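You operate a simulated robot arm through the tools that you are given. There is no shell and no other tool. Be economical: measure what you need, move in short steps, check, and stop when the job is done.

You are at the controls of a simulated two-armed robot. One attempt, no reset.

TASK
Put the blue tie from the black jumper on the green tray, brush the jumper's lint off, add the brush.
Fine: pass the clothes brush from hand to hand before you brush. What is to be rubbed or washed off counts as gone when no trace of it is left.
Where things are to end (x, y in the base frame): blue tie within 60 mm of [540, -550]; clothes brush within 60 mm of [440, -540].

The check looks at the end state, three seconds after you hand in, the way a careful person would. Anything else that was tipped, shoved, dropped, spilled or broken makes it a failure.

THE ROBOT
Two 6-joint arms with two-finger parallel grippers on one trunk, on a base that drives. Base frame: it is fixed to the floor where the robot stands at the start and does not move with it; the origin is under the middle of the robot, x ahead of it, y to its left, z up; the surface under the hand at the start is at about z = 780. Readings come in mm, degrees, newtons and seconds.
The left shoulder is at the start at [70, 166, 1275], the right one opposite. With the tool pointing down near the work surface each hand reaches from about 420 to 840 mm from the robot's upright axis, wherever it stands, measured 20 degrees to its own side. Places, roughly: inside of the green tray [500, -500, 800]. Payload 3.91 kg a hand.
Tool frame (each hand has its own): the origin (TCP) lies between the finger pads and is the grasp point; the fingertips stand 30 mm ahead of it; z points along the fingers, y is the line along which they close. Largest opening 110 mm; finger width 20, thickness 10; the body of the gripper, 48 by 112 mm, starts 55 mm behind the TCP.
Orientation is that of the tool frame in the base frame, as [roll, pitch, yaw] about the fixed x, y, z axes, in that order (R = Rz(yaw) Ry(pitch) Rx(roll)). With the fingers straight down and closing along the base's y, the tool's x points along the base's -x, its y along +y and its z along -z.

THE INTERFACE
- The arms move only by the tool nudge_tool. It takes "left_moves", "right_moves" or both (then of equal length, played together; a hand with none holds still); each is a list that holds one entry, the list of rows, each a list of 7 numbers: the shift along the base's x, y, z in mm, then the turn, a rotation vector about the base's x, y, z in degrees, then the closure, from 0 (fully open) to 1 (shut). In form: [[[x, y, z, ax, ay, az, jaw], ...]]. A call has 1 to 20 rows; each row shifts and turns the commanded pose from where the row before left it. Rows are played at 5 a second. More than 50 mm and 8.6 degrees between two rows, or a gripper value outside its range, and nothing of the call is played. A pose out of reach is approached as far as the arm can. The call stops where the force on the tool passes 40 N (or 10 N more than at its start, if that is more) or the arm is blocked; 0.2 s more then pass. Each finger travels about 108 mm/s and halts on what it meets, pressing with about 28 N; the grip force reading is that of the motor and also rises with nothing between the fingers. The clock runs only during rows and for 0.2 s after the last one: add rows that do not move to give the fingers time. It gives the time, the measured TCP pose, the force on the tool (base axes), the opening and the grip force at its end, in the units of the frame above (readings bear some noise), with the torque about the TCP (base axes, N m) and any sound that the robot's microphone picked up.
- Cameras (640 x 400 px; columns grow to the right, rows downward): "scene" is now at [119.2, -8.4, 1465.1]; the picture's right is [-0.27, -0.96, 0.00], its down [-0.88, 0.24, -0.41] and it looks along [0.39, -0.11, -0.91] (base axes); focal length 214 px, centre (320, 200). "left" rides on the left gripper at [77, -7, -114] in its tool frame; the picture's right is [0.09, 1.00, 0.00], its down [-0.80, 0.07, -0.59] and it looks along [-0.59, 0.05, 0.80] (tool axes); focal length 270 px, centre (320, 200). "right" rides on the right gripper at [77, 7, -115] in its tool frame; the picture's right is [-0.09, 1.00, 0.00], its down [-0.80, -0.07, -0.59] and it looks along [-0.59, -0.05, 0.80] (tool axes); focal length 270 px, centre (320, 200). There is no depth. A picture from a camera that has moved, and an enlarged one, comes with that camera's place and axes in the base frame and with its lens. The place of the scene camera against the robot may be out by one fixed shift of up to 18 mm in any direction.
- get_image(camera): a new picture of that camera. The clock stands still meanwhile.
- move_column(by): slides the trunk up (or, below 0, down) by that many mm; the arms and the scene camera ride with it, the base frame stays. It gives what a move gives, with no picture.
- roll_base(legs): drives the robot by 1 to 6 legs, each [ahead, left, turn to the left] in mm, mm and degrees, along the robot's own axes; the way and the turn of a leg run together, so that a leg with both is an arc; at most 1500 mm and 180 degrees a leg. The arms and the cameras ride along, it lands a little off, and it stops where it bumps. It gives what a move gives.
- pan_tilt(pan, tilt): turns the head with the scene camera to pan (to the left, within 86 degrees either way) and tilt (down, from -29 to 69), counted from straight ahead of the robot. It gives what a move gives.
- close_up(camera, box): a new picture of the part [left, top, right, bottom] of that camera's present view, enlarged. The clock stands still meanwhile.
- close_job(): hands the job in; it is judged then, once.

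Go step by step. Nothing tells you exact positions but the pictures and the camera data: compare them with the known pose of the tool, close in by small moves and look again before you grip or let go. The budget is 120 turns and 100 pictures, counting those below and the enlarged ones. Unless the task says otherwise, let go and move clear before handing in.

The tools are called after "Call:" as name(argument=value, ...) on one line, values as JSON. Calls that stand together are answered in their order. nudge_tool: Moves the arms, as the interface text tells. Its arguments: {"type":"object","properties":{"left_moves":{"type":"array"},"right_moves":{"type":"array"}},"required":[]} The other tools are called the same way: move_column (by) slides the trunk up or down; roll_base (legs) drives the base; pan_tilt (pan, tilt) turns the head that bears the scene camera; get_image (camera) takes a picture; close_up (camera, box) takes an enlarged picture of a part of a camera's view; close_job () hands the job in.

At the start:

```text
time_s: 0.0
left_eef_pos: [85.0, 310.8, 328.8]
left_tcp_rot: [175.6, 5.7, 178.2]
left_contact_force: [0.1, -0.6, 0.6]
left_wrist_torque: [0.01, 0.0, 0.01]
left_opening: 110.1
left_grip_force: 0.0
right_eef_pos: [540.5, -448.2, 1091.1]
right_tcp_rot: [179.9, 0.1, -180.0]
right_contact_force: [-0.9, -0.5, 0.3]
right_wrist_torque: [0.01, 0.0, 0.01]
right_opening: 110.2
right_grip_force: 0.0
trunk travel left (down, up): [-770.0, 170.0]
robot x, y, heading: [-1.0, -4.1, -0.2]
head pan, tilt: [-15.4, 65.9]
```

scene: 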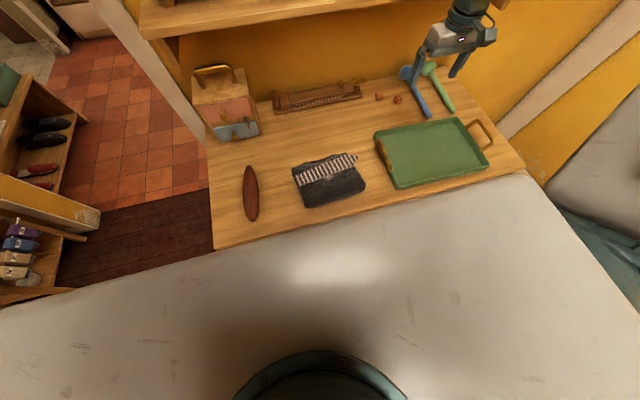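
right: 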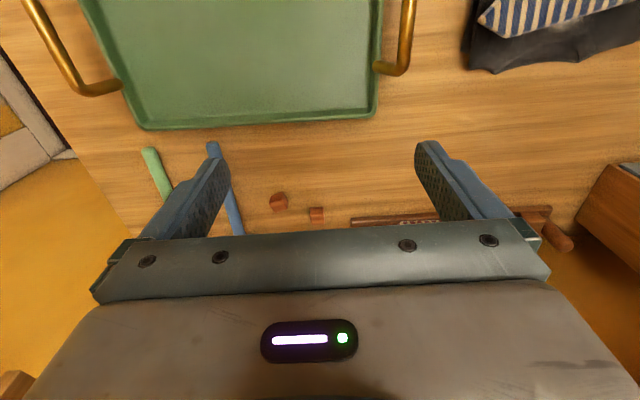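
left: 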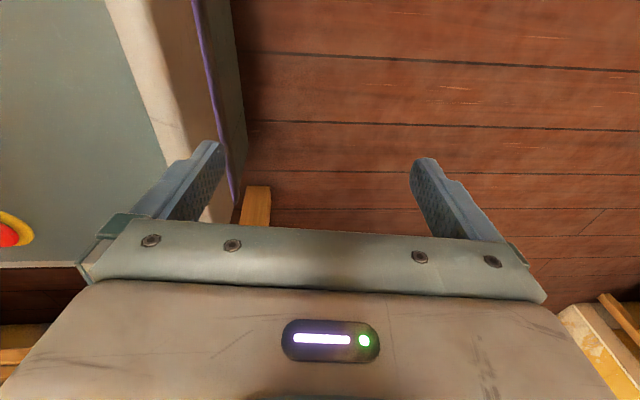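

I see the brush (brown) near [500, 136], the black jumper with the striped tie near [480, -140], and the tray near [500, -500]. First I look closer.

Call:
close_up(camera="scene", box=[270, 130, 390, 220])

Call:
close_up(camera="scene", box=[180, 60, 340, 260])

Call:
close_up(camera="scene", box=[350, 50, 550, 210])

```text
4.44 times, centred on (330, 175) of scene
camera zoom: at [119.2, -8.4, 1465.1], right [-0.27, -0.96, 0.0], down [-0.88, 0.24, -0.41], along [0.39, -0.11, -0.91], focal length 953 px, centre (276, 311)
```

zoom: 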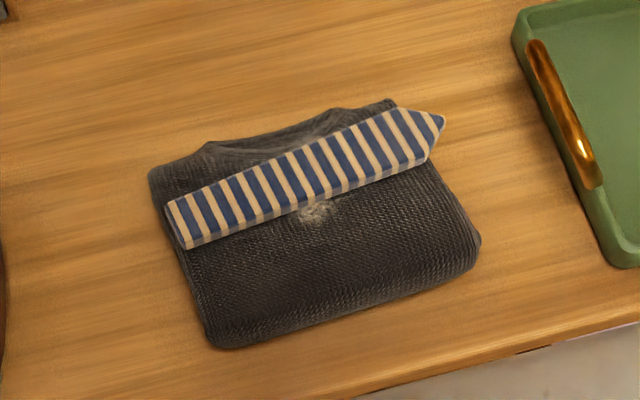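

```text
2.00 times, centred on (260, 160) of scene
camera zoom: at [119.2, -8.4, 1465.1], right [-0.27, -0.96, 0.0], down [-0.88, 0.24, -0.41], along [0.39, -0.11, -0.91], focal length 429 px, centre (440, 280)
```

zoom: 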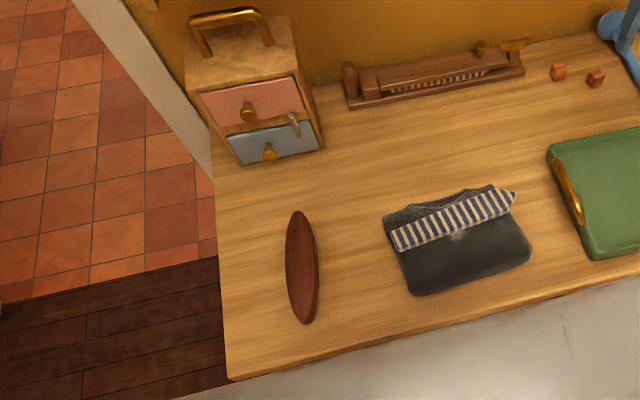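

```text
2.50 times, centred on (450, 130) of scene
camera zoom: at [119.2, -8.4, 1465.1], right [-0.27, -0.96, 0.0], down [-0.88, 0.24, -0.41], along [0.39, -0.11, -0.91], focal length 536 px, centre (-5, 375)
```

zoom: 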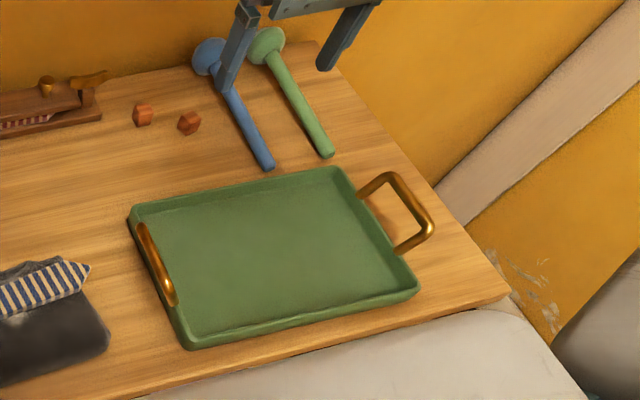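

The tie lies mostly along y from about [487, -38] to [520, -261] on the jumper, the lint is near [474, -140]. I bring the right hand over the tie, turned to close across it, and lift the left hand clear beside the table.

Call:
nudge_tool(right_moves=[[[-3, 24.8, -7, 0, 0, 8.2, 0], [-3, 24.8, -7, 0, 0, 8.2, 0], [-3, 24.8, -7, 0, 0, 8.2, 0], [-3, 24.8, -7, 0, 0, 8.2, 0], [-3, 24.8, -7, 0, 0, 8.2, 0], [-3, 24.8, -7, 0, 0, 8.2, 0], [-3, 24.8, -7, 0, 0, 8.2, 0], [-3, 24.8, -7, 0, 0, 8.2, 0], [-3, 24.8, -7, 0, 0, 8.2, 0], [-3, 24.8, -7, 0, 0, 8.2, 0], [-3, 24.8, -7, 0, 0, 8.2, 0], [-3, 24.8, -7, 0, 0, 8.2, 0], [0, 0, 0, 0, 0, 0, 0], [0, 0, 0, 0, 0, 0, 0]]], left_moves=[[[5, 8, 48, 0, 0, 0, 0], [5, 8, 48, 0, 0, 0, 0], [5, 8, 48, 0, 0, 0, 0], [5, 8, 48, 0, 0, 0, 0], [5, 8, 48, 0, 0, 0, 0], [5, 8, 48, 0, 0, 0, 0], [5, 8, 48, 0, 0, 0, 0], [5, 8, 48, 0, 0, 0, 0], [5, 8, 48, 0, 0, 0, 0], [5, 8, 48, 0, 0, 0, 0], [5, 8, 48, 0, 0, 0, 0], [5, 8, 48, 0, 0, 0, 0], [5, 8, 48, 0, 0, 0, 0], [5, 8, 48, 0, 0, 0, 0]]])

Call:
get_image(camera="right")

Call:
get_image(camera="scene")

```text
time_s: 3.0
left_eef_pos: [184.8, 385.6, 856.6]
left_tcp_rot: [175.5, 5.7, 178.2]
left_contact_force: [-0.1, 0.0, 0.3]
left_wrist_torque: [0.04, -0.03, -0.04]
left_opening: 110.3
left_grip_force: 0.0
left hand out of reach, approached as far as the arm can: row 11, 12, 13, 14
right_eef_pos: [390.7, -335.7, 1019.6]
right_tcp_rot: [-179.8, 0.1, -81.5]
right_contact_force: [-0.4, 0.1, 0.7]
right_wrist_torque: [0.03, -0.02, -0.03]
right_opening: 110.1
right_grip_force: 0.2
right hand out of reach, approached as far as the arm can: row 2, 3, 4, 5, 6, 7, 8, 9, 10, 11, 12
trunk travel left (down, up): [-770.0, 170.0]
robot x, y, heading: [-2.1, -0.1, -0.0]
head pan, tilt: [-15.4, 65.9]
```

```text
93 pictures are left
camera right: at [397.9, -414.7, 1132.7], right [-1.0, -0.06, 0.0], down [-0.05, 0.8, 0.6], along [-0.03, 0.6, -0.8], focal length 270 px, centre (320, 200)
```

right: 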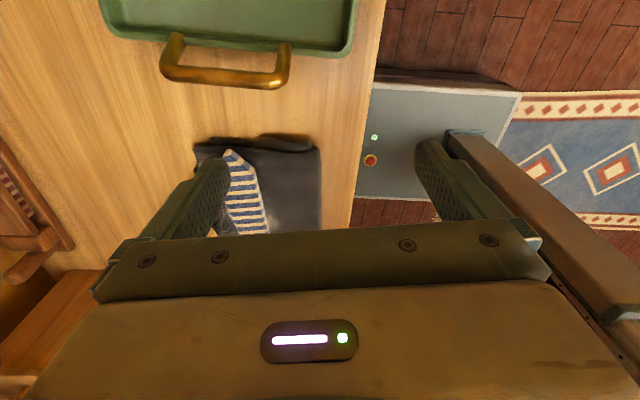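

```text
92 pictures are left
camera scene: at [119.2, -8.7, 1465.1], right [-0.27, -0.96, 0.0], down [-0.88, 0.24, -0.41], along [0.39, -0.11, -0.91], focal length 214 px, centre (320, 200)
```

scene: 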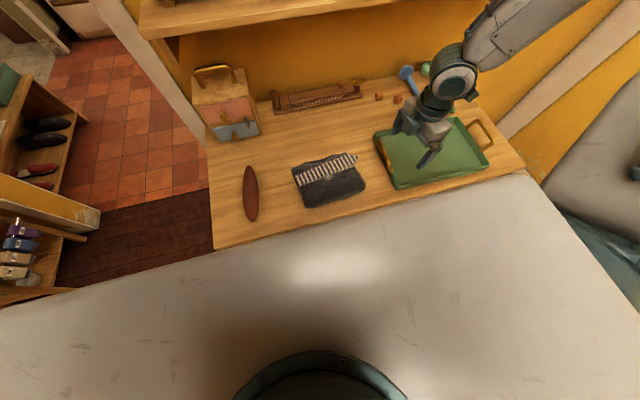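

The right hand stopped short at [391, -336, 1020], probably too near the shoulder at this height. I back the base off by 100 mm for better reach.

Call:
roll_base(legs=[[-100, 0, 0]])

Call:
nudge_tool(right_moves=[[[0, 0, 0, 0, 0, 0, 0], [0, 0, -10, 0, 0, 0, 0]]], left_moves=[[[0, 0, 0, 0, 0, 0, 0], [10, 0, 0, 0, 0, 0, 0]]])

```text
time_s: 4.2
left_eef_pos: [88.4, 385.8, 856.2]
left_tcp_rot: [175.4, 5.6, 178.2]
left_contact_force: [-0.2, 1.1, -0.4]
left_wrist_torque: [0.02, 0.0, 0.01]
left_opening: 110.1
left_grip_force: 0.1
right_eef_pos: [295.3, -335.1, 1017.5]
right_tcp_rot: [179.9, 0.2, -81.6]
right_contact_force: [0.9, -0.6, -0.4]
right_wrist_torque: [-0.02, -0.01, -0.04]
right_opening: 109.8
right_grip_force: 0.1
trunk travel left (down, up): [-770.0, 170.0]
robot x, y, heading: [-100.8, -0.6, 0.1]
head pan, tilt: [-15.4, 65.9]
```

```text
time_s: 4.8
left_eef_pos: [96.3, 384.8, 857.4]
left_tcp_rot: [175.6, 5.7, 178.2]
left_contact_force: [-0.9, 0.1, 0.6]
left_wrist_torque: [-0.03, -0.03, -0.01]
left_opening: 110.0
left_grip_force: 0.1
right_eef_pos: [291.1, -336.6, 1008.0]
right_tcp_rot: [-179.8, 0.2, -81.5]
right_contact_force: [0.2, 0.0, 0.7]
right_wrist_torque: [0.02, 0.03, -0.03]
right_opening: 110.1
right_grip_force: 0.0
trunk travel left (down, up): [-770.0, 170.0]
robot x, y, heading: [-92.6, -4.1, -0.0]
head pan, tilt: [-15.4, 65.9]
```

Commands restart from the measured pose. I bring the right hand over the tie and the left forward.

Call:
nudge_tool(right_moves=[[[24, 20.6, -6, 0, 0, 0, 0], [24, 20.6, -6, 0, 0, 0, 0], [24, 20.6, -6, 0, 0, 0, 0], [24, 20.6, -6, 0, 0, 0, 0], [24, 20.6, -6, 0, 0, 0, 0], [24, 20.6, -6, 0, 0, 0, 0], [24, 20.6, -6, 0, 0, 0, 0], [24, 20.6, -6, 0, 0, 0, 0], [24, 20.6, -6, 0, 0, 0, 0], [0, 0, 0, 0, 0, 0, 0]]], left_moves=[[[32, -5, 9, 0, 0, 0, 0], [32, -5, 9, 0, 0, 0, 0], [32, -5, 9, 0, 0, 0, 0], [32, -5, 9, 0, 0, 0, 0], [32, -5, 9, 0, 0, 0, 0], [32, -5, 9, 0, 0, 0, 0], [32, -5, 9, 0, 0, 0, 0], [32, -5, 9, 0, 0, 0, 0], [32, -5, 9, 0, 0, 0, 0], [0, 0, 0, 0, 0, 0, 0]]])

Call:
get_image(camera="right")

Call:
get_image(camera="left")

```text
time_s: 7.0
left_eef_pos: [370.3, 385.5, 901.8]
left_tcp_rot: [175.6, 6.1, 178.1]
left_contact_force: [-0.5, 0.9, -0.2]
left_wrist_torque: [-0.03, 0.01, 0.02]
left_opening: 109.5
left_grip_force: 0.0
left hand out of reach, approached as far as the arm can: row 6, 7, 8, 9
right_eef_pos: [373.7, -384.4, 987.4]
right_tcp_rot: [-179.9, 0.1, -81.5]
right_contact_force: [-0.3, -0.5, -0.2]
right_wrist_torque: [0.0, -0.03, 0.01]
right_opening: 110.0
right_grip_force: 0.1
right hand out of reach, approached as far as the arm can: row 1, 2, 3, 4, 5, 6, 7, 8, 9
trunk travel left (down, up): [-770.0, 170.0]
robot x, y, heading: [-97.9, -2.6, -0.1]
head pan, tilt: [-15.4, 65.9]
```

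```text
91 pictures are left
camera right: at [380.0, -463.7, 1101.8], right [-1.0, -0.06, 0.0], down [-0.05, 0.8, 0.6], along [-0.03, 0.6, -0.8], focal length 270 px, centre (320, 200)
```

right: 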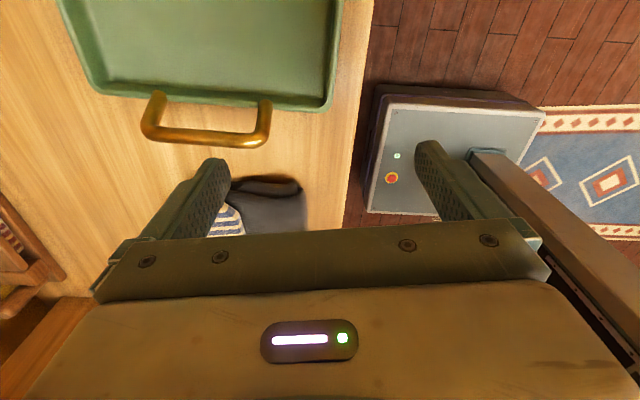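

```text
90 pictures are left
camera left: at [280.9, 372.4, 1005.3], right [-0.06, 1.0, 0.07], down [0.73, 0.0, 0.68], along [0.68, 0.09, -0.73], focal length 270 px, centre (320, 200)
```

left: 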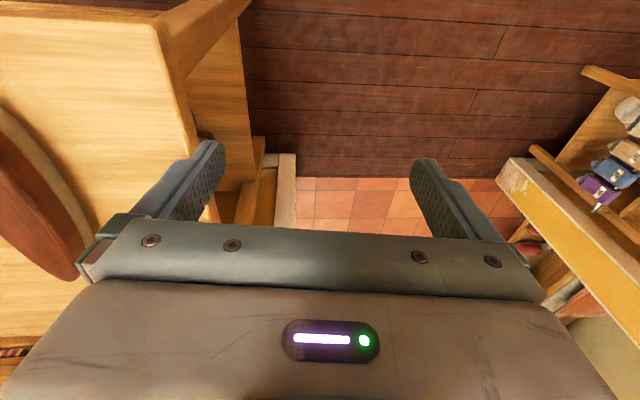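

Both hands stall at this height; the reach is stated for near the surface, so I try lower and then inward.

Call:
nudge_tool(right_moves=[[[0, 0, -40, 0, 0, 0, 0], [0, 0, -40, 0, 0, 0, 0], [20, 30, 0, 0, 0, 0, 0], [20, 30, 0, 0, 0, 0, 0], [20, 30, 0, 0, 0, 0, 0], [20, 30, 0, 0, 0, 0, 0], [20, 30, 0, 0, 0, 0, 0]]])

```text
time_s: 8.6
left_eef_pos: [369.4, 385.7, 901.6]
left_tcp_rot: [175.7, 5.8, 178.3]
left_contact_force: [0.2, -0.2, 0.0]
left_wrist_torque: [-0.03, 0.03, 0.01]
left_opening: 110.1
left_grip_force: 0.1
right_eef_pos: [372.3, -391.3, 945.9]
right_tcp_rot: [-179.9, 0.1, -81.6]
right_contact_force: [0.0, -0.5, -0.3]
right_wrist_torque: [0.0, 0.0, 0.01]
right_opening: 109.8
right_grip_force: 0.1
right hand out of reach, approached as far as the arm can: row 1, 2, 3, 4, 5, 6, 7
trunk travel left (down, up): [-770.0, 170.0]
robot x, y, heading: [-97.5, 0.1, 0.1]
head pan, tilt: [-15.4, 65.9]
```

Still stuck, so it looks like a joint limit; I look at the arm.

Call:
pan_tilt(pan=-15, tilt=45)

Call:
get_image(camera="scene")

```text
time_s: 9.4
left_eef_pos: [370.9, 384.5, 902.7]
left_tcp_rot: [175.6, 5.9, 178.1]
left_contact_force: [-0.2, -0.2, 0.0]
left_wrist_torque: [0.01, -0.06, 0.03]
left_opening: 109.9
left_grip_force: 0.1
right_eef_pos: [372.4, -390.9, 947.2]
right_tcp_rot: [-179.9, 0.2, -81.5]
right_contact_force: [0.6, -0.4, 0.1]
right_wrist_torque: [-0.02, -0.01, -0.02]
right_opening: 110.2
right_grip_force: 0.1
trunk travel left (down, up): [-770.0, 170.0]
robot x, y, heading: [-99.2, 0.5, 0.1]
head pan, tilt: [-15.0, 45.0]
```

```text
89 pictures are left
camera scene: at [41.7, -13.7, 1491.0], right [-0.26, -0.97, 0.0], down [-0.68, 0.18, -0.71], along [0.68, -0.18, -0.71], focal length 214 px, centre (320, 200)
```

scene: 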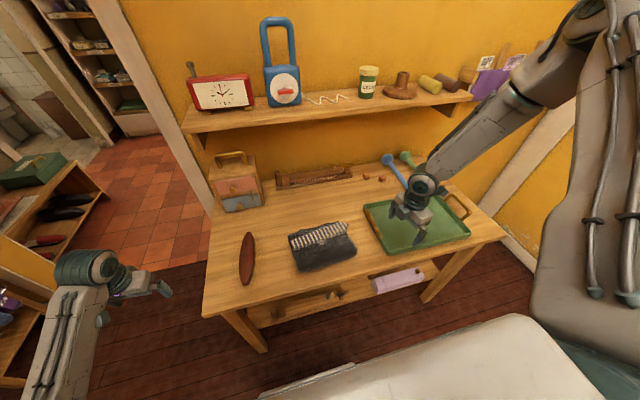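

The right arm is twisted; I undo the yaw while moving over the jumper.

Call:
nudge_tool(right_moves=[[[10, 0, 8, 0, 0, -8.2, 0], [10, 0, 8, 0, 0, -8.2, 0], [10, 0, 8, 0, 0, -8.2, 0], [10, 0, 0, 0, 0, -8.2, 0], [10, 0, 0, 0, 0, -8.2, 0], [10, 0, 0, 0, 0, -8.2, 0], [10, 0, 0, 0, 0, -8.2, 0], [10, 0, 0, 0, 0, -8.2, 0], [10, 0, 0, 0, 0, -8.2, 0], [10, 0, 0, 0, 0, -8.2, 0], [10, 0, 0, 0, 0, -8.2, 0], [10, 0, 0, 0, 0, -8.2, 0], [0, 30, 0, 0, 0, 0, 0], [0, 30, 0, 0, 0, 0, 0], [0, 30, 0, 0, 0, 0, 0], [0, 30, 0, 0, 0, 0, 0], [0, 30, 0, 0, 0, 0, 0], [0, 30, 0, 0, 0, 0, 0]]])

Call:
get_image(camera="scene")

```text
time_s: 13.2
left_eef_pos: [369.5, 385.5, 901.2]
left_tcp_rot: [175.5, 6.0, 178.3]
left_contact_force: [0.5, -0.1, 0.3]
left_wrist_torque: [0.05, 0.0, -0.01]
left_opening: 109.9
left_grip_force: 0.0
right_eef_pos: [367.2, -378.5, 999.7]
right_tcp_rot: [179.9, 0.3, 179.9]
right_contact_force: [0.2, -0.3, -1.4]
right_wrist_torque: [0.02, -0.01, 0.02]
right_opening: 109.8
right_grip_force: 0.1
right hand out of reach, approached as far as the arm can: row 1, 2, 3, 4, 5, 6, 7, 8, 9, 10, 11, 12, 13, 14, 15, 16, 17, 18
trunk travel left (down, up): [-770.0, 170.0]
robot x, y, heading: [-97.7, 1.1, -0.0]
head pan, tilt: [-15.0, 45.0]
```

```text
88 pictures are left
camera scene: at [41.1, -13.3, 1491.2], right [-0.26, -0.97, 0.0], down [-0.68, 0.18, -0.71], along [0.68, -0.18, -0.71], focal length 214 px, centre (320, 200)
```

scene: 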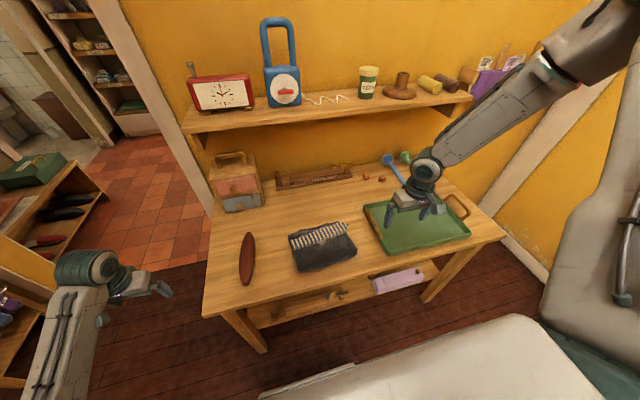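

Yaw alone did not free it. I test whether turning the other way frees inward motion.

Call:
nudge_tool(right_moves=[[[20, -10, 0, 0, 0, -8, 0], [20, -10, 0, 0, 0, -8, 0], [20, -10, 0, 0, 0, -8, 0], [0, 0, 0, 0, 0, -8, 0], [0, 0, 0, 0, 0, -8, 0], [0, 0, 0, 0, 0, -8, 0], [0, 20, 0, 0, 0, 0, 0], [0, 20, 0, 0, 0, 0, 0], [0, 20, 0, 0, 0, 0, 0], [0, 20, 0, 0, 0, 0, 0], [0, 20, 0, 0, 0, 0, 0]]], left_moves=[[[20, 10, -20, 0, 0, 0, 0], [20, 10, -20, 0, 0, 0, 0], [0, 0, 0, 0, 0, 8, 0], [0, 0, 0, 0, 0, 8, 0], [0, 0, 0, 0, 0, 8, 0], [0, 0, 0, 0, 0, 8, 0], [0, -20, 0, 0, 0, 0, 0], [0, -20, 0, 0, 0, 0, 0], [0, -20, 0, 0, 0, 0, 0], [0, -20, 0, 0, 0, 0, 0], [0, 0, 0, 0, 0, 0, 0]]])

```text
time_s: 15.6
left_eef_pos: [411.4, 328.4, 848.0]
left_tcp_rot: [175.6, 5.9, -149.8]
left_contact_force: [0.4, -0.4, -0.2]
left_wrist_torque: [-0.02, -0.03, -0.03]
left_opening: 110.0
left_grip_force: 0.1
left hand out of reach, approached as far as the arm can: row 9, 10
right_eef_pos: [373.5, -382.5, 1010.5]
right_tcp_rot: [179.9, 0.1, 132.0]
right_contact_force: [1.0, -0.7, 0.5]
right_wrist_torque: [-0.01, -0.01, 0.04]
right_opening: 109.9
right_grip_force: 0.0
right hand out of reach, approached as far as the arm can: row 1, 2, 3, 7, 8, 9, 10, 11
trunk travel left (down, up): [-770.0, 170.0]
robot x, y, heading: [-102.2, 0.3, 0.2]
head pan, tilt: [-15.0, 45.0]
```

The left got further in when lower (az 20° at z 848). I try the same with the right: out and down first, then in.

Call:
nudge_tool(right_moves=[[[0, -20, -25, 0, 0, 0, 0], [0, -20, -25, 0, 0, 0, 0], [0, -20, -25, 0, 0, 0, 0], [10, 0, -25, 0, 0, 0, 0], [10, 0, -25, 0, 0, 0, 0], [0, 25, 0, 0, 0, 0, 0], [0, 25, 0, 0, 0, 0, 0], [0, 25, 0, 0, 0, 0, 0], [0, 25, 0, 0, 0, 0, 0], [0, 25, 0, 0, 0, 0, 0], [0, 25, 0, 0, 0, 0, 0], [0, 0, 0, 0, 0, 0, 0]]])

Call:
get_image(camera="scene")

```text
time_s: 18.2
left_eef_pos: [412.5, 329.2, 849.7]
left_tcp_rot: [175.7, 5.7, -149.8]
left_contact_force: [-0.1, 0.4, -0.3]
left_wrist_torque: [0.01, -0.02, 0.02]
left_opening: 110.0
left_grip_force: 0.0
right_eef_pos: [338.6, -380.9, 912.5]
right_tcp_rot: [179.9, 0.1, 131.9]
right_contact_force: [0.6, 1.1, -0.5]
right_wrist_torque: [-0.05, 0.0, 0.0]
right_opening: 109.9
right_grip_force: 0.1
right hand out of reach, approached as far as the arm can: row 6, 7, 8, 9, 10, 11
trunk travel left (down, up): [-770.0, 170.0]
robot x, y, heading: [-99.0, -3.0, 0.2]
head pan, tilt: [-15.0, 45.0]
```

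```text
87 pictures are left
camera scene: at [41.9, -13.7, 1491.1], right [-0.26, -0.97, 0.0], down [-0.68, 0.18, -0.71], along [0.68, -0.18, -0.71], focal length 214 px, centre (320, 200)
```

scene: 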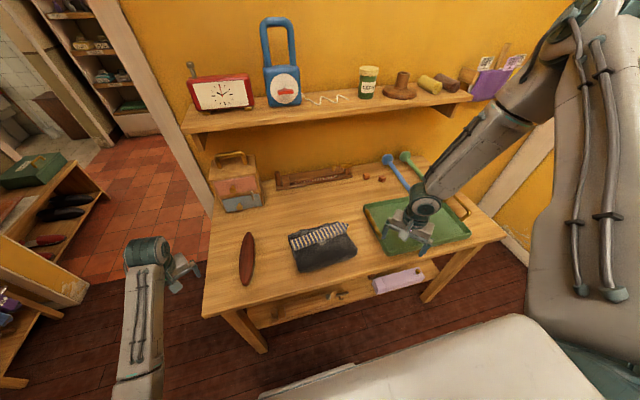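

Both arms resist moving inward past about 28° of their shoulder. I test whether that loosens further out.

Call:
nudge_tool(right_moves=[[[15, -30, 0, 0, 0, 8, 0], [30, -20, 0, 0, 0, 8, 0], [40, -10, 0, 0, 0, 8, 0], [40, 0, 0, 0, 0, 8, 0], [40, 0, 0, 0, 0, 8, 0], [40, 0, 0, 0, 0, 8, 0], [0, 30, 0, 0, 0, 0, 0], [0, 30, 0, 0, 0, 0, 0], [0, 30, 0, 0, 0, 0, 0], [0, 30, 0, 0, 0, 0, 0], [0, 30, 0, 0, 0, 0, 0], [0, 30, 0, 0, 0, 0, 0], [0, 0, 0, 0, 0, 0, 0]]])

```text
time_s: 21.0
left_eef_pos: [411.6, 327.3, 848.2]
left_tcp_rot: [175.6, 5.9, -149.9]
left_contact_force: [-0.2, 0.4, -0.4]
left_wrist_torque: [0.01, 0.01, 0.03]
left_opening: 109.7
left_grip_force: 0.0
right_eef_pos: [406.2, -414.4, 954.3]
right_tcp_rot: [179.8, 0.3, 180.0]
right_contact_force: [-0.3, 0.5, -0.4]
right_wrist_torque: [0.02, -0.01, -0.02]
right_opening: 110.2
right_grip_force: 0.0
right hand out of reach, approached as far as the arm can: row 4, 5, 6, 7, 8, 9, 10, 11, 12
trunk travel left (down, up): [-770.0, 170.0]
robot x, y, heading: [-100.0, 0.3, 0.1]
head pan, tilt: [-15.0, 45.0]
```

Same limit. I test whether tilting the tool frees the inward motion.

Call:
nudge_tool(right_moves=[[[0, -5, 0, 8, 0, 0, 0], [0, -5, 0, 8, 0, 0, 0], [0, -5, 0, 8, 0, 0, 0], [0, 25, 0, 0, 0, 0, 0], [0, 25, 0, 0, 0, 0, 0], [0, 25, 0, 0, 0, 0, 0], [0, 25, 0, 0, 0, 0, 0], [0, 0, 0, 0, 0, 0, 0]]])

Call:
get_image(camera="scene")

```text
time_s: 22.8
left_eef_pos: [412.2, 328.5, 849.5]
left_tcp_rot: [175.5, 5.8, -149.7]
left_contact_force: [-0.2, 0.0, -0.1]
left_wrist_torque: [0.01, 0.0, 0.0]
left_opening: 109.9
left_grip_force: 0.0
right_eef_pos: [364.1, -350.4, 976.1]
right_tcp_rot: [156.1, 0.1, 179.9]
right_contact_force: [0.1, 0.3, -1.4]
right_wrist_torque: [0.01, 0.01, 0.02]
right_opening: 110.0
right_grip_force: 0.0
right hand out of reach, approached as far as the arm can: row 3, 4, 5, 6, 7
trunk travel left (down, up): [-770.0, 170.0]
robot x, y, heading: [-97.0, -1.8, 0.0]
head pan, tilt: [-15.0, 45.0]
```

```text
86 pictures are left
camera scene: at [42.1, -14.1, 1491.1], right [-0.26, -0.97, 0.0], down [-0.68, 0.18, -0.71], along [0.68, -0.18, -0.71], focal length 214 px, centre (320, 200)
```

scene: 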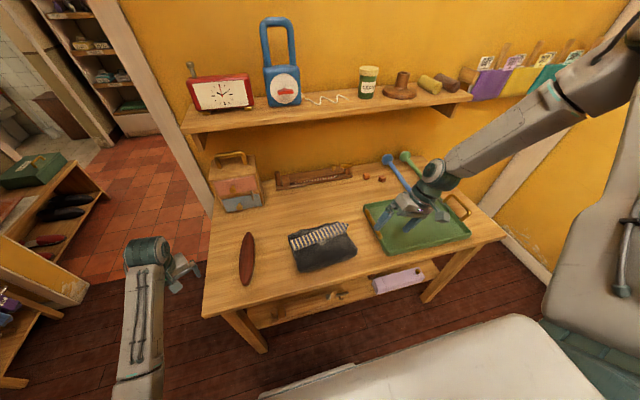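

Tilting suggests the forearm is too steep for a tool pointing straight down; a lower trunk should flatten it. I put both hands out clear first, then lower the column.

Call:
nudge_tool(right_moves=[[[5, -20, 5, -8, 0, 0, 0], [5, -20, 5, -8, 0, 0, 0], [5, -20, 5, -8, 0, 0, 0], [5, -20, 5, 0, 0, 0, 0], [5, -20, 5, 0, 0, 0, 0], [5, -20, 15, 0, 0, 0, 0], [5, -10, 15, 0, 0, 0, 0], [0, 0, 0, 0, 0, 0, 0]]], left_moves=[[[0, 15, 0, 0, 0, 0, 0], [0, 15, 0, 0, 0, 0, 0], [0, 15, 0, 0, 0, 0, 0], [0, 15, 0, 0, 0, 0, 0], [0, 15, 0, 0, 0, 0, 0], [0, 15, 0, 0, 0, 0, 0], [0, 0, 0, 0, 0, 0, 0], [0, 0, 0, 0, 0, 0, 0]]])

Call:
move_column(by=-100)

Call:
nudge_tool(right_moves=[[[10, 20, 20, 0, 0, 0, 0], [10, 20, 20, 0, 0, 0, 0], [10, 20, 20, 0, 0, 0, 0], [10, 20, 10, 0, 0, 0, 0], [0, 0, 0, 0, 0, 0, 0]]], left_moves=[[[0, 0, 30, 0, 0, 0, 0], [0, 0, 30, 0, 0, 0, 0], [0, 0, 30, 0, 0, 0, 0], [0, 0, 30, 0, 0, 0, 0], [0, 0, 30, 0, 0, 0, 0]]])

```text
time_s: 24.6
left_eef_pos: [413.8, 417.6, 847.9]
left_tcp_rot: [175.5, 5.7, -149.8]
left_contact_force: [-0.6, 0.2, -0.8]
left_wrist_torque: [0.0, 0.01, 0.02]
left_opening: 110.0
left_grip_force: 0.0
right_eef_pos: [399.9, -480.5, 1031.9]
right_tcp_rot: [-179.8, 0.2, 180.0]
right_contact_force: [0.2, 0.0, -0.2]
right_wrist_torque: [-0.01, -0.02, -0.01]
right_opening: 110.0
right_grip_force: 0.1
trunk travel left (down, up): [-770.0, 170.0]
robot x, y, heading: [-100.0, 0.3, -0.1]
head pan, tilt: [-15.0, 45.0]
```

```text
time_s: 25.9
left_eef_pos: [413.6, 419.4, 749.1]
left_tcp_rot: [175.6, 5.8, -149.8]
left_contact_force: [0.8, 0.4, 0.0]
left_wrist_torque: [0.03, 0.0, -0.03]
left_opening: 110.0
left_grip_force: 0.1
right_eef_pos: [399.4, -482.0, 932.7]
right_tcp_rot: [-179.8, 0.0, 180.0]
right_contact_force: [0.1, 0.4, -0.2]
right_wrist_torque: [0.0, 0.0, 0.01]
right_opening: 110.1
right_grip_force: 0.1
trunk travel left (down, up): [-670.0, 270.0]
robot x, y, heading: [-101.7, 1.3, 0.2]
head pan, tilt: [-15.0, 45.0]
```

```text
time_s: 27.1
left_eef_pos: [398.7, 471.3, 842.2]
left_tcp_rot: [175.9, 6.0, -149.8]
left_contact_force: [0.2, 1.3, -0.3]
left_wrist_torque: [0.0, 0.01, -0.02]
left_opening: 110.0
left_grip_force: 0.1
left hand out of reach, approached as far as the arm can: row 2, 3, 4, 5
right_eef_pos: [427.8, -415.4, 1001.6]
right_tcp_rot: [-180.0, 0.2, -180.0]
right_contact_force: [0.1, 0.2, 0.2]
right_wrist_torque: [0.01, -0.01, -0.03]
right_opening: 110.2
right_grip_force: 0.1
right hand out of reach, approached as far as the arm can: row 4
trunk travel left (down, up): [-670.0, 270.0]
robot x, y, heading: [-101.4, 0.0, -0.2]
head pan, tilt: [-15.0, 45.0]
```

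The same inward limit holds at this height. I look at the right arm itself to understand its posture.

Call:
pan_tilt(pan=-65, tilt=20)

Call:
get_image(camera="scene")

Call:
pan_tilt(pan=65, tilt=40)

Call:
get_image(camera="scene")

```text
time_s: 28.3
left_eef_pos: [398.0, 471.9, 841.5]
left_tcp_rot: [175.8, 5.9, -149.9]
left_contact_force: [0.2, -0.1, 1.3]
left_wrist_torque: [-0.03, 0.04, -0.01]
left_opening: 110.2
left_grip_force: 0.1
right_eef_pos: [427.8, -416.3, 1001.0]
right_tcp_rot: [-180.0, 0.2, -180.0]
right_contact_force: [-0.4, 0.8, -0.5]
right_wrist_torque: [-0.01, 0.03, -0.02]
right_opening: 109.8
right_grip_force: 0.1
trunk travel left (down, up): [-670.0, 270.0]
robot x, y, heading: [-97.0, -0.2, -0.0]
head pan, tilt: [-65.0, 20.0]
```

```text
85 pictures are left
camera scene: at [2.6, -76.9, 1429.7], right [-0.91, -0.42, 0.0], down [-0.15, 0.31, -0.94], along [0.4, -0.85, -0.34], focal length 214 px, centre (320, 200)
```

scene: 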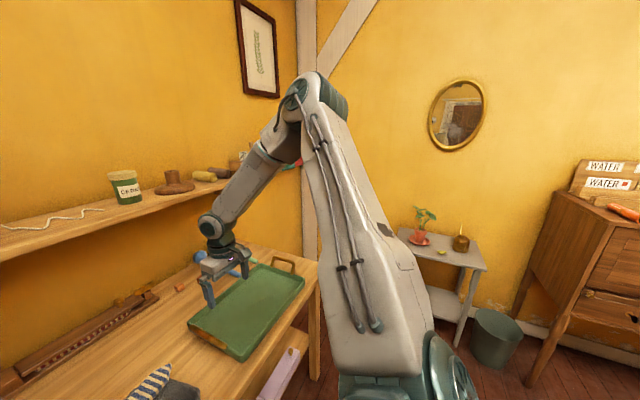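

```text
time_s: 30.4
left_eef_pos: [398.0, 472.7, 841.7]
left_tcp_rot: [175.8, 5.9, -149.9]
left_contact_force: [-0.6, 0.3, -0.1]
left_wrist_torque: [-0.01, 0.01, 0.01]
left_opening: 110.1
left_grip_force: 0.0
right_eef_pos: [427.9, -416.2, 1001.7]
right_tcp_rot: [180.0, 0.2, -180.0]
right_contact_force: [-0.1, -0.5, -0.4]
right_wrist_torque: [-0.02, -0.02, 0.02]
right_opening: 110.0
right_grip_force: 0.0
trunk travel left (down, up): [-670.0, 270.0]
robot x, y, heading: [-95.6, -1.0, -0.1]
head pan, tilt: [65.0, 40.0]
```

```text
84 pictures are left
camera scene: at [-0.9, 84.5, 1398.4], right [0.91, -0.42, 0.0], down [-0.27, -0.58, -0.77], along [0.32, 0.69, -0.64], focal length 214 px, centre (320, 200)
```

scene: 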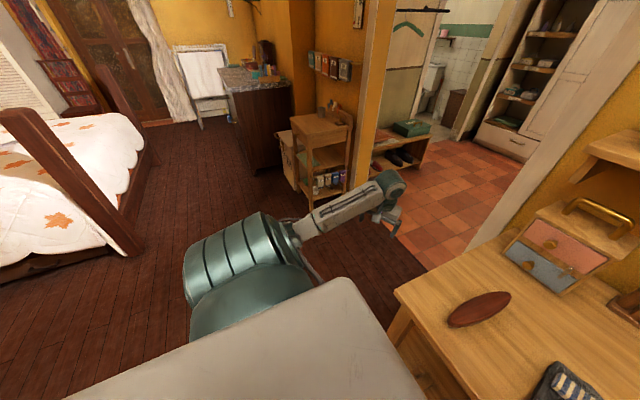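

The right arm is elbow-up and the left elbow-down; the left works better when low under its shoulder. I raise the column and test how far in the left now reaches.

Call:
move_column(by=180)

Call:
nudge_tool(left_moves=[[[10, -10, -20, 0, 0, 0, 0], [10, -10, -20, 0, 0, 0, 0], [10, -10, -20, 0, 0, 0, 0], [10, -10, -20, 0, 0, 0, 0], [0, -10, -20, 0, 0, 0, 0], [0, -20, -20, 0, 0, 0, 0], [0, -30, -10, 0, 0, 0, 0], [0, -30, 0, 0, 0, 0, 0], [0, -30, 0, 0, 0, 0, 0], [0, -30, 0, 0, 0, 0, 0], [0, -30, 0, 0, 0, 0, 0], [0, -30, 0, 0, 0, 0, 0], [0, 0, 0, 0, 0, 0, 0]]])

```text
time_s: 32.4
left_eef_pos: [398.3, 471.3, 1020.5]
left_tcp_rot: [175.8, 5.9, -149.8]
left_contact_force: [-1.4, -1.5, 0.3]
left_wrist_torque: [0.03, -0.02, -0.02]
left_opening: 110.1
left_grip_force: 0.0
right_eef_pos: [428.0, -415.1, 1181.8]
right_tcp_rot: [179.9, 0.1, -179.9]
right_contact_force: [-0.3, 0.4, 0.2]
right_wrist_torque: [0.01, 0.04, -0.02]
right_opening: 110.0
right_grip_force: 0.1
trunk travel left (down, up): [-850.0, 90.0]
robot x, y, heading: [-99.4, -0.6, -0.1]
head pan, tilt: [65.0, 40.0]
```

```text
time_s: 35.2
left_eef_pos: [438.2, 221.0, 889.5]
left_tcp_rot: [175.8, 5.9, -149.7]
left_contact_force: [-0.3, 0.6, -0.2]
left_wrist_torque: [0.0, -0.01, 0.01]
left_opening: 110.1
left_grip_force: 0.0
right_eef_pos: [428.0, -416.2, 1182.0]
right_tcp_rot: [179.9, 0.3, 180.0]
right_contact_force: [0.0, -0.3, -0.1]
right_wrist_torque: [0.0, 0.03, 0.03]
right_opening: 110.2
right_grip_force: 0.1
trunk travel left (down, up): [-850.0, 90.0]
robot x, y, heading: [-95.0, 0.6, 0.2]
head pan, tilt: [65.0, 40.0]
```

The left now moves inward freely. So I bring the right arm into the same posture: back beside the robot, down to hanging, then up again.

Call:
nudge_tool(right_moves=[[[-40, -8, -25, 0, 0, 0, 0], [-40, -8, -25, 0, 0, 0, 0], [-40, -8, -25, 0, 0, 0, 0], [-40, -8, -25, 0, 0, 0, 0], [-40, -8, -25, 0, 0, 0, 0], [-40, -8, -25, 0, 0, 0, 0], [-40, -8, -25, 0, 0, 0, 0], [-40, -8, -25, 0, 0, 0, 0], [0, 0, -48, 0, 0, 0, 0], [0, 0, -48, 0, 0, 0, 0], [0, 0, -48, 0, 0, 0, 0], [0, 0, -48, 0, 0, 0, 0], [0, 0, -48, 0, 0, 0, 0], [0, 0, -48, 0, 0, 0, 0], [0, 0, -48, 0, 0, 0, 0], [0, 0, -48, 0, 0, 0, 0], [0, 0, -48, 0, 0, 0, 0], [0, 0, 0, 0, 0, 0, 0]]])

Call:
pan_tilt(pan=-65, tilt=40)

Call:
get_image(camera="scene")

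```text
time_s: 39.0
left_eef_pos: [438.5, 221.9, 889.6]
left_tcp_rot: [175.9, 6.0, -149.8]
left_contact_force: [0.1, 0.1, -0.5]
left_wrist_torque: [-0.01, 0.01, -0.02]
left_opening: 110.0
left_grip_force: 0.1
right_eef_pos: [223.5, -402.5, 599.0]
right_tcp_rot: [179.9, 0.2, 180.0]
right_contact_force: [-0.2, 0.0, -0.4]
right_wrist_torque: [0.03, 0.02, 0.02]
right_opening: 110.1
right_grip_force: 0.1
right hand out of reach, approached as far as the arm can: row 4, 5, 6, 7, 8
trunk travel left (down, up): [-850.0, 90.0]
robot x, y, heading: [-98.5, -1.1, -0.2]
head pan, tilt: [65.0, 40.0]
```

```text
time_s: 41.1
left_eef_pos: [438.6, 222.6, 890.4]
left_tcp_rot: [175.8, 5.9, -149.8]
left_contact_force: [-0.2, -0.1, 0.8]
left_wrist_torque: [-0.01, -0.04, 0.0]
left_opening: 109.9
left_grip_force: 0.0
right_eef_pos: [221.4, -403.1, 599.7]
right_tcp_rot: [-179.9, 0.2, -179.9]
right_contact_force: [-0.1, -0.1, 0.6]
right_wrist_torque: [-0.01, 0.03, -0.01]
right_opening: 110.0
right_grip_force: 0.0
trunk travel left (down, up): [-850.0, 90.0]
robot x, y, heading: [-100.7, -1.2, -0.0]
head pan, tilt: [-65.0, 40.0]
```

```text
83 pictures are left
camera scene: at [-0.9, -69.7, 1578.4], right [-0.91, -0.42, 0.0], down [-0.27, 0.58, -0.77], along [0.32, -0.69, -0.64], focal length 214 px, centre (320, 200)
```

scene: 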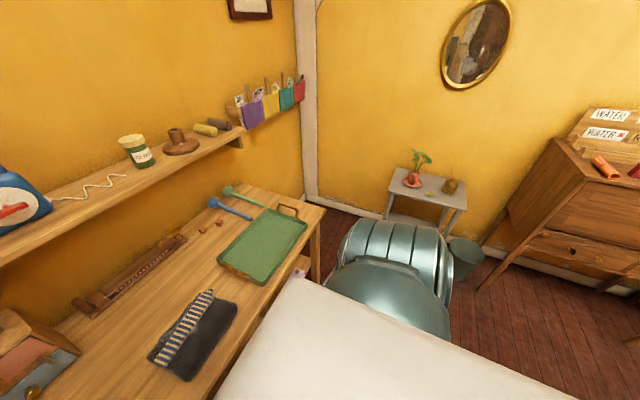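

The right elbow is now low and outside like the left's. I raise the right hand in front of the table edge, then over the table, turning it to close across the tie.

Call:
nudge_tool(right_moves=[[[0, 0, 45, 0, 0, 0, 0], [0, 0, 45, 0, 0, 0, 0], [0, 0, 45, 0, 0, 0, 0], [0, 0, 45, 0, 0, 0, 0], [0, 0, 45, 0, 0, 0, 0], [0, 0, 45, 0, 0, 0, 0], [10, 0, 35, 0, 0, 0, 0], [30, 0, 0, 0, 0, 8.2, 0], [30, 10, 0, 0, 0, 8.2, 0], [30, 15, 0, 0, 0, 8.2, 0], [30, 20, 0, 0, 0, 8.2, 0], [30, 20, 0, 0, 0, 8.2, 0], [30, 20, 0, 0, 0, 8.2, 0], [30, 25, 0, 0, 0, 8.2, 0], [25, 25, 0, 0, 0, 8.2, 0], [25, 25, 0, 0, 0, 8.2, 0], [15, 25, 0, 0, 0, 8.2, 0], [0, 20, 0, 0, 0, 8.2, 0], [0, 20, 0, 0, 0, 8.2, 0], [0, 0, 0, 0, 0, 0, 0]]])

Call:
get_image(camera="right")

```text
time_s: 45.3
left_eef_pos: [436.9, 222.2, 889.5]
left_tcp_rot: [175.8, 5.8, -149.8]
left_contact_force: [-0.1, 0.1, -0.2]
left_wrist_torque: [-0.02, -0.02, 0.02]
left_opening: 109.9
left_grip_force: 0.1
right_eef_pos: [507.2, -176.8, 903.5]
right_tcp_rot: [-180.0, 0.2, -81.5]
right_contact_force: [-0.3, -0.7, -0.2]
right_wrist_torque: [-0.01, 0.02, 0.01]
right_opening: 109.7
right_grip_force: 0.0
trunk travel left (down, up): [-850.0, 90.0]
robot x, y, heading: [-100.8, -1.0, -0.1]
head pan, tilt: [-65.0, 40.0]
```

```text
82 pictures are left
camera right: at [514.2, -256.4, 1017.3], right [-1.0, -0.06, 0.0], down [-0.05, 0.8, 0.6], along [-0.04, 0.6, -0.8], focal length 270 px, centre (320, 200)
```

right: 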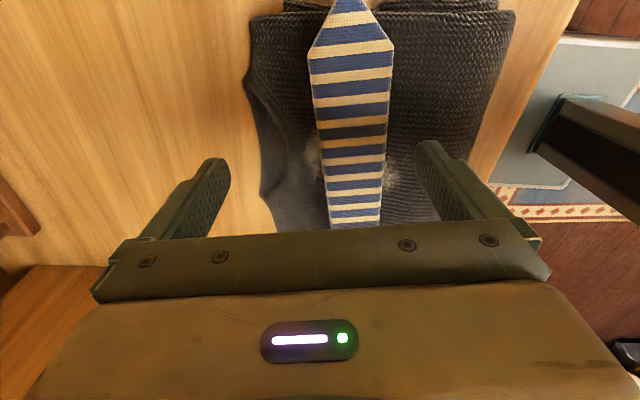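

The right hand is now over the tie and aligned with it; the tie axis is about 26 mm nearer the robot. I correct and descend part-way.

Call:
nudge_tool(right_moves=[[[-13, 8, 0, 0, 0, 0, 0], [-13, 7, 0, 0, 0, 0, 0], [0, 0, -20, 0, 0, 0, 0], [0, 0, -20, 0, 0, 0, 0], [0, 0, 0, 0, 0, 0, 0]]])

Call:
get_image(camera="right")

Call:
pan_tilt(pan=-10, tilt=50)

Call:
get_image(camera="scene")

```text
time_s: 46.5
left_eef_pos: [437.5, 221.2, 890.5]
left_tcp_rot: [175.9, 5.8, -149.8]
left_contact_force: [0.4, 0.1, 0.0]
left_wrist_torque: [0.02, -0.02, 0.02]
left_opening: 110.0
left_grip_force: 0.0
right_eef_pos: [480.8, -162.8, 863.5]
right_tcp_rot: [-180.0, 0.2, -81.6]
right_contact_force: [0.4, 0.4, 1.2]
right_wrist_torque: [0.02, 0.0, -0.01]
right_opening: 110.0
right_grip_force: 0.1
trunk travel left (down, up): [-850.0, 90.0]
robot x, y, heading: [-100.6, -1.3, 0.0]
head pan, tilt: [-65.0, 40.0]
```

```text
81 pictures are left
camera right: at [487.7, -241.4, 977.1], right [-1.0, -0.06, 0.0], down [-0.05, 0.8, 0.6], along [-0.04, 0.6, -0.8], focal length 270 px, centre (320, 200)
```

right: 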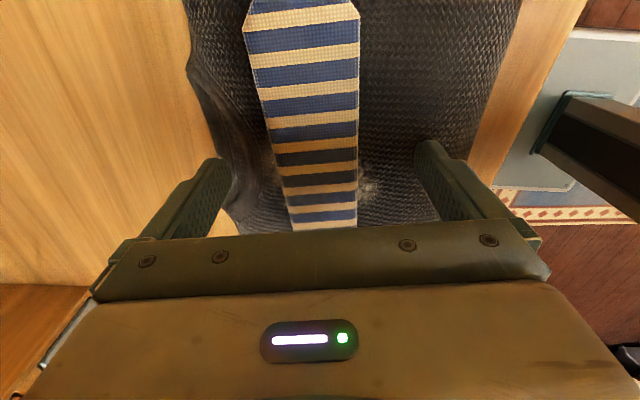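

```text
time_s: 47.8
left_eef_pos: [437.0, 222.4, 890.1]
left_tcp_rot: [175.7, 5.9, -149.8]
left_contact_force: [0.0, 0.7, -1.0]
left_wrist_torque: [0.02, -0.02, -0.04]
left_opening: 109.8
left_grip_force: 0.1
right_eef_pos: [481.8, -163.4, 862.0]
right_tcp_rot: [179.8, 0.3, -81.7]
right_contact_force: [0.3, 0.5, -0.1]
right_wrist_torque: [0.01, -0.01, 0.02]
right_opening: 109.9
right_grip_force: 0.0
trunk travel left (down, up): [-850.0, 90.0]
robot x, y, heading: [-99.2, -1.2, 0.0]
head pan, tilt: [-10.0, 50.0]
```

```text
80 pictures are left
camera scene: at [39.0, -6.0, 1564.2], right [-0.17, -0.98, 0.0], down [-0.75, 0.13, -0.64], along [0.63, -0.11, -0.77], focal length 214 px, centre (320, 200)
```

scene: 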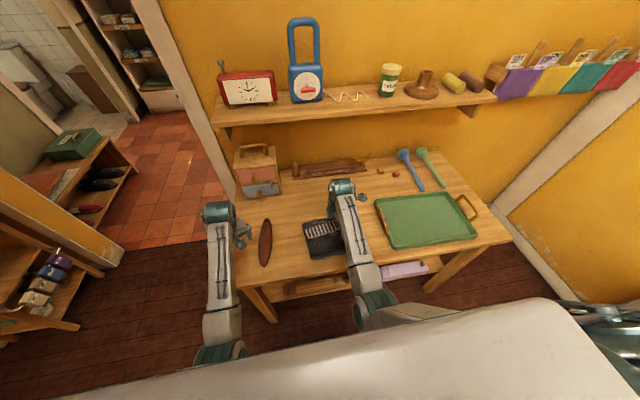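

The tie is centred between the fingers. I descend a little further and check.

Call:
nudge_tool(right_moves=[[[0, 5, -8, 0, 0, 0, 0], [0, 0, -6, 0, 0, 0, 0], [0, 0, 0, 0, 0, 0, 0]]])

Call:
get_image(camera="right")

Call:
get_image(camera="left")

```text
time_s: 48.3
left_eef_pos: [436.0, 220.7, 891.5]
left_tcp_rot: [176.0, 5.9, -150.0]
left_contact_force: [-0.1, 0.3, -0.1]
left_wrist_torque: [-0.01, 0.01, 0.01]
left_opening: 110.3
left_grip_force: 0.0
right_eef_pos: [482.5, -159.8, 861.2]
right_tcp_rot: [-179.3, -0.2, -81.7]
right_contact_force: [-11.6, -6.2, 26.2]
right_wrist_torque: [-0.26, 1.95, 0.29]
right_opening: 109.7
right_grip_force: 0.1
trunk travel left (down, up): [-850.0, 90.0]
robot x, y, heading: [-100.4, -0.4, -0.3]
head pan, tilt: [-10.0, 50.0]
stopped in row 2 (right hand): the force on the tool passed its limit at 48 N (the readings are from after the stop); the commanded pose is now the measured one
```

```text
79 pictures are left
camera right: at [487.7, -238.7, 975.6], right [-1.0, -0.06, -0.01], down [-0.05, 0.8, 0.59], along [-0.02, 0.59, -0.81], focal length 270 px, centre (320, 200)
```

right: 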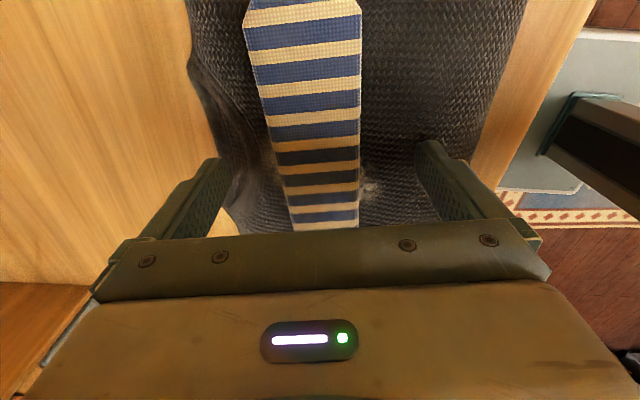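

```text
78 pictures are left
camera left: at [366.7, 163.2, 995.1], right [-0.58, 0.81, 0.06], down [0.62, 0.39, 0.68], along [0.53, 0.43, -0.73], focal length 270 px, centre (320, 200)
```

left: 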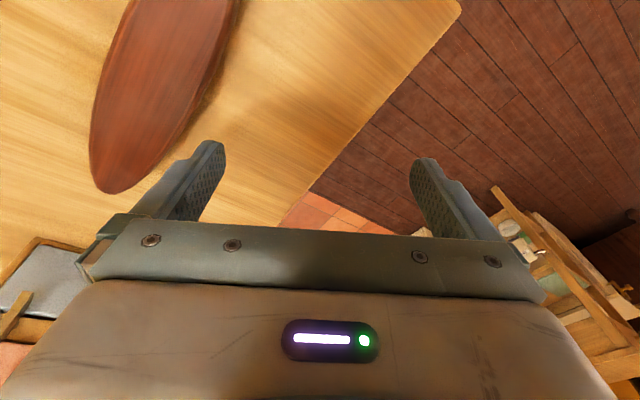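

The fingertips touched the jumper (top at about z 831). I ease up 3 mm and close on the tie's sides.

Call:
nudge_tool(right_moves=[[[0, 0, 3, 0, 0, 0, 0], [0, 0, 0, 0, 0, 0, 0.2], [0, 0, 0, 0, 0, 0, 0.35], [0, 0, 0, 0, 0, 0, 0.5], [0, 0, 0, 0, 0, 0, 0.7], [0, 0, 0, 0, 0, 0, 1], [0, 0, 0, 0, 0, 0, 1]]])

Call:
get_image(camera="right")

```text
time_s: 49.9
left_eef_pos: [438.6, 221.7, 892.0]
left_tcp_rot: [175.9, 6.0, -149.8]
left_contact_force: [-0.5, -1.3, -0.3]
left_wrist_torque: [0.01, -0.02, 0.02]
left_opening: 109.8
left_grip_force: 0.0
right_eef_pos: [483.6, -160.3, 859.3]
right_tcp_rot: [-179.5, -0.1, -81.8]
right_contact_force: [-4.2, 0.9, 5.6]
right_wrist_torque: [0.0, 0.26, -0.12]
right_opening: 45.4
right_grip_force: 28.3
trunk travel left (down, up): [-850.0, 90.0]
robot x, y, heading: [-101.6, -1.1, -0.1]
head pan, tilt: [-10.0, 50.0]
```

```text
77 pictures are left
camera right: at [489.6, -238.2, 975.2], right [-1.0, -0.06, -0.01], down [-0.05, 0.8, 0.59], along [-0.03, 0.59, -0.8], focal length 270 px, centre (320, 200)
```

right: 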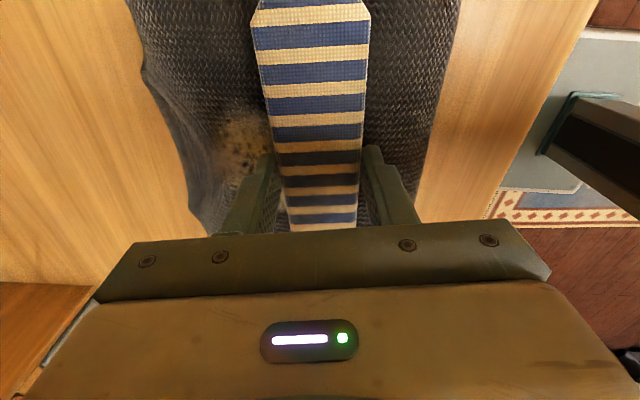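

The tie is gripped (45 mm), but the near finger dragged the jumper some way away from the robot. I lift the tie and check the jumper.

Call:
nudge_tool(right_moves=[[[0, 0, 5, 0, 0, 0, 1], [0, 0, 15, 0, 0, 0, 1], [0, 0, 30, 0, 0, 0, 1], [0, 0, 30, 0, 0, 0, 1], [0, 0, 0, 0, 0, 0, 1]]])

Call:
get_image(camera="right")

Call:
close_up(camera="scene", box=[220, 130, 500, 300])

```text
time_s: 51.1
left_eef_pos: [438.7, 221.0, 890.4]
left_tcp_rot: [175.8, 5.9, -150.0]
left_contact_force: [-0.4, 0.3, -0.9]
left_wrist_torque: [-0.01, 0.0, 0.0]
left_opening: 109.9
left_grip_force: 0.1
right_eef_pos: [485.4, -160.2, 940.5]
right_tcp_rot: [-179.6, -0.1, -81.7]
right_contact_force: [0.1, 1.0, -0.1]
right_wrist_torque: [-0.02, 0.0, 0.0]
right_opening: 45.3
right_grip_force: 28.0
trunk travel left (down, up): [-850.0, 90.0]
robot x, y, heading: [-99.2, -1.2, -0.2]
head pan, tilt: [-10.0, 50.0]
```

```text
76 pictures are left
camera right: at [490.4, -238.5, 1055.6], right [-1.0, -0.06, -0.01], down [-0.05, 0.8, 0.59], along [-0.03, 0.59, -0.8], focal length 270 px, centre (320, 200)
```

right: 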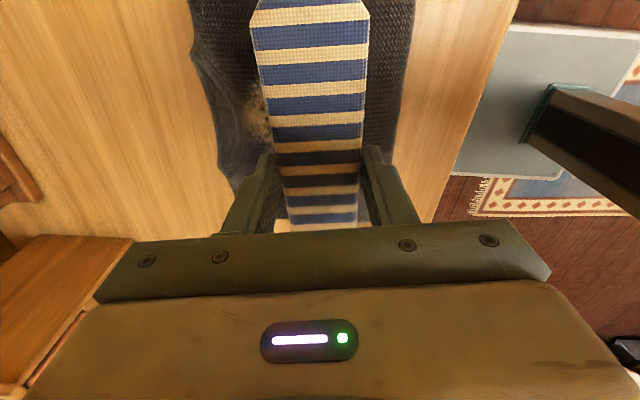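

```text
2.29 times, centred on (360, 215) of scene
camera zoom: at [38.9, -6.4, 1564.2], right [-0.17, -0.98, 0.0], down [-0.75, 0.13, -0.64], along [0.63, -0.11, -0.77], focal length 490 px, centre (229, 166)
```

zoom: 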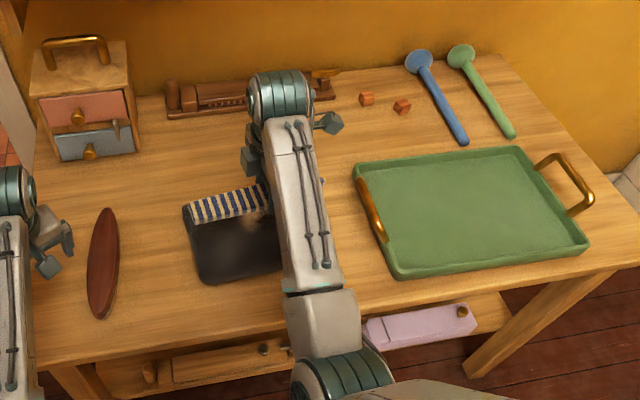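

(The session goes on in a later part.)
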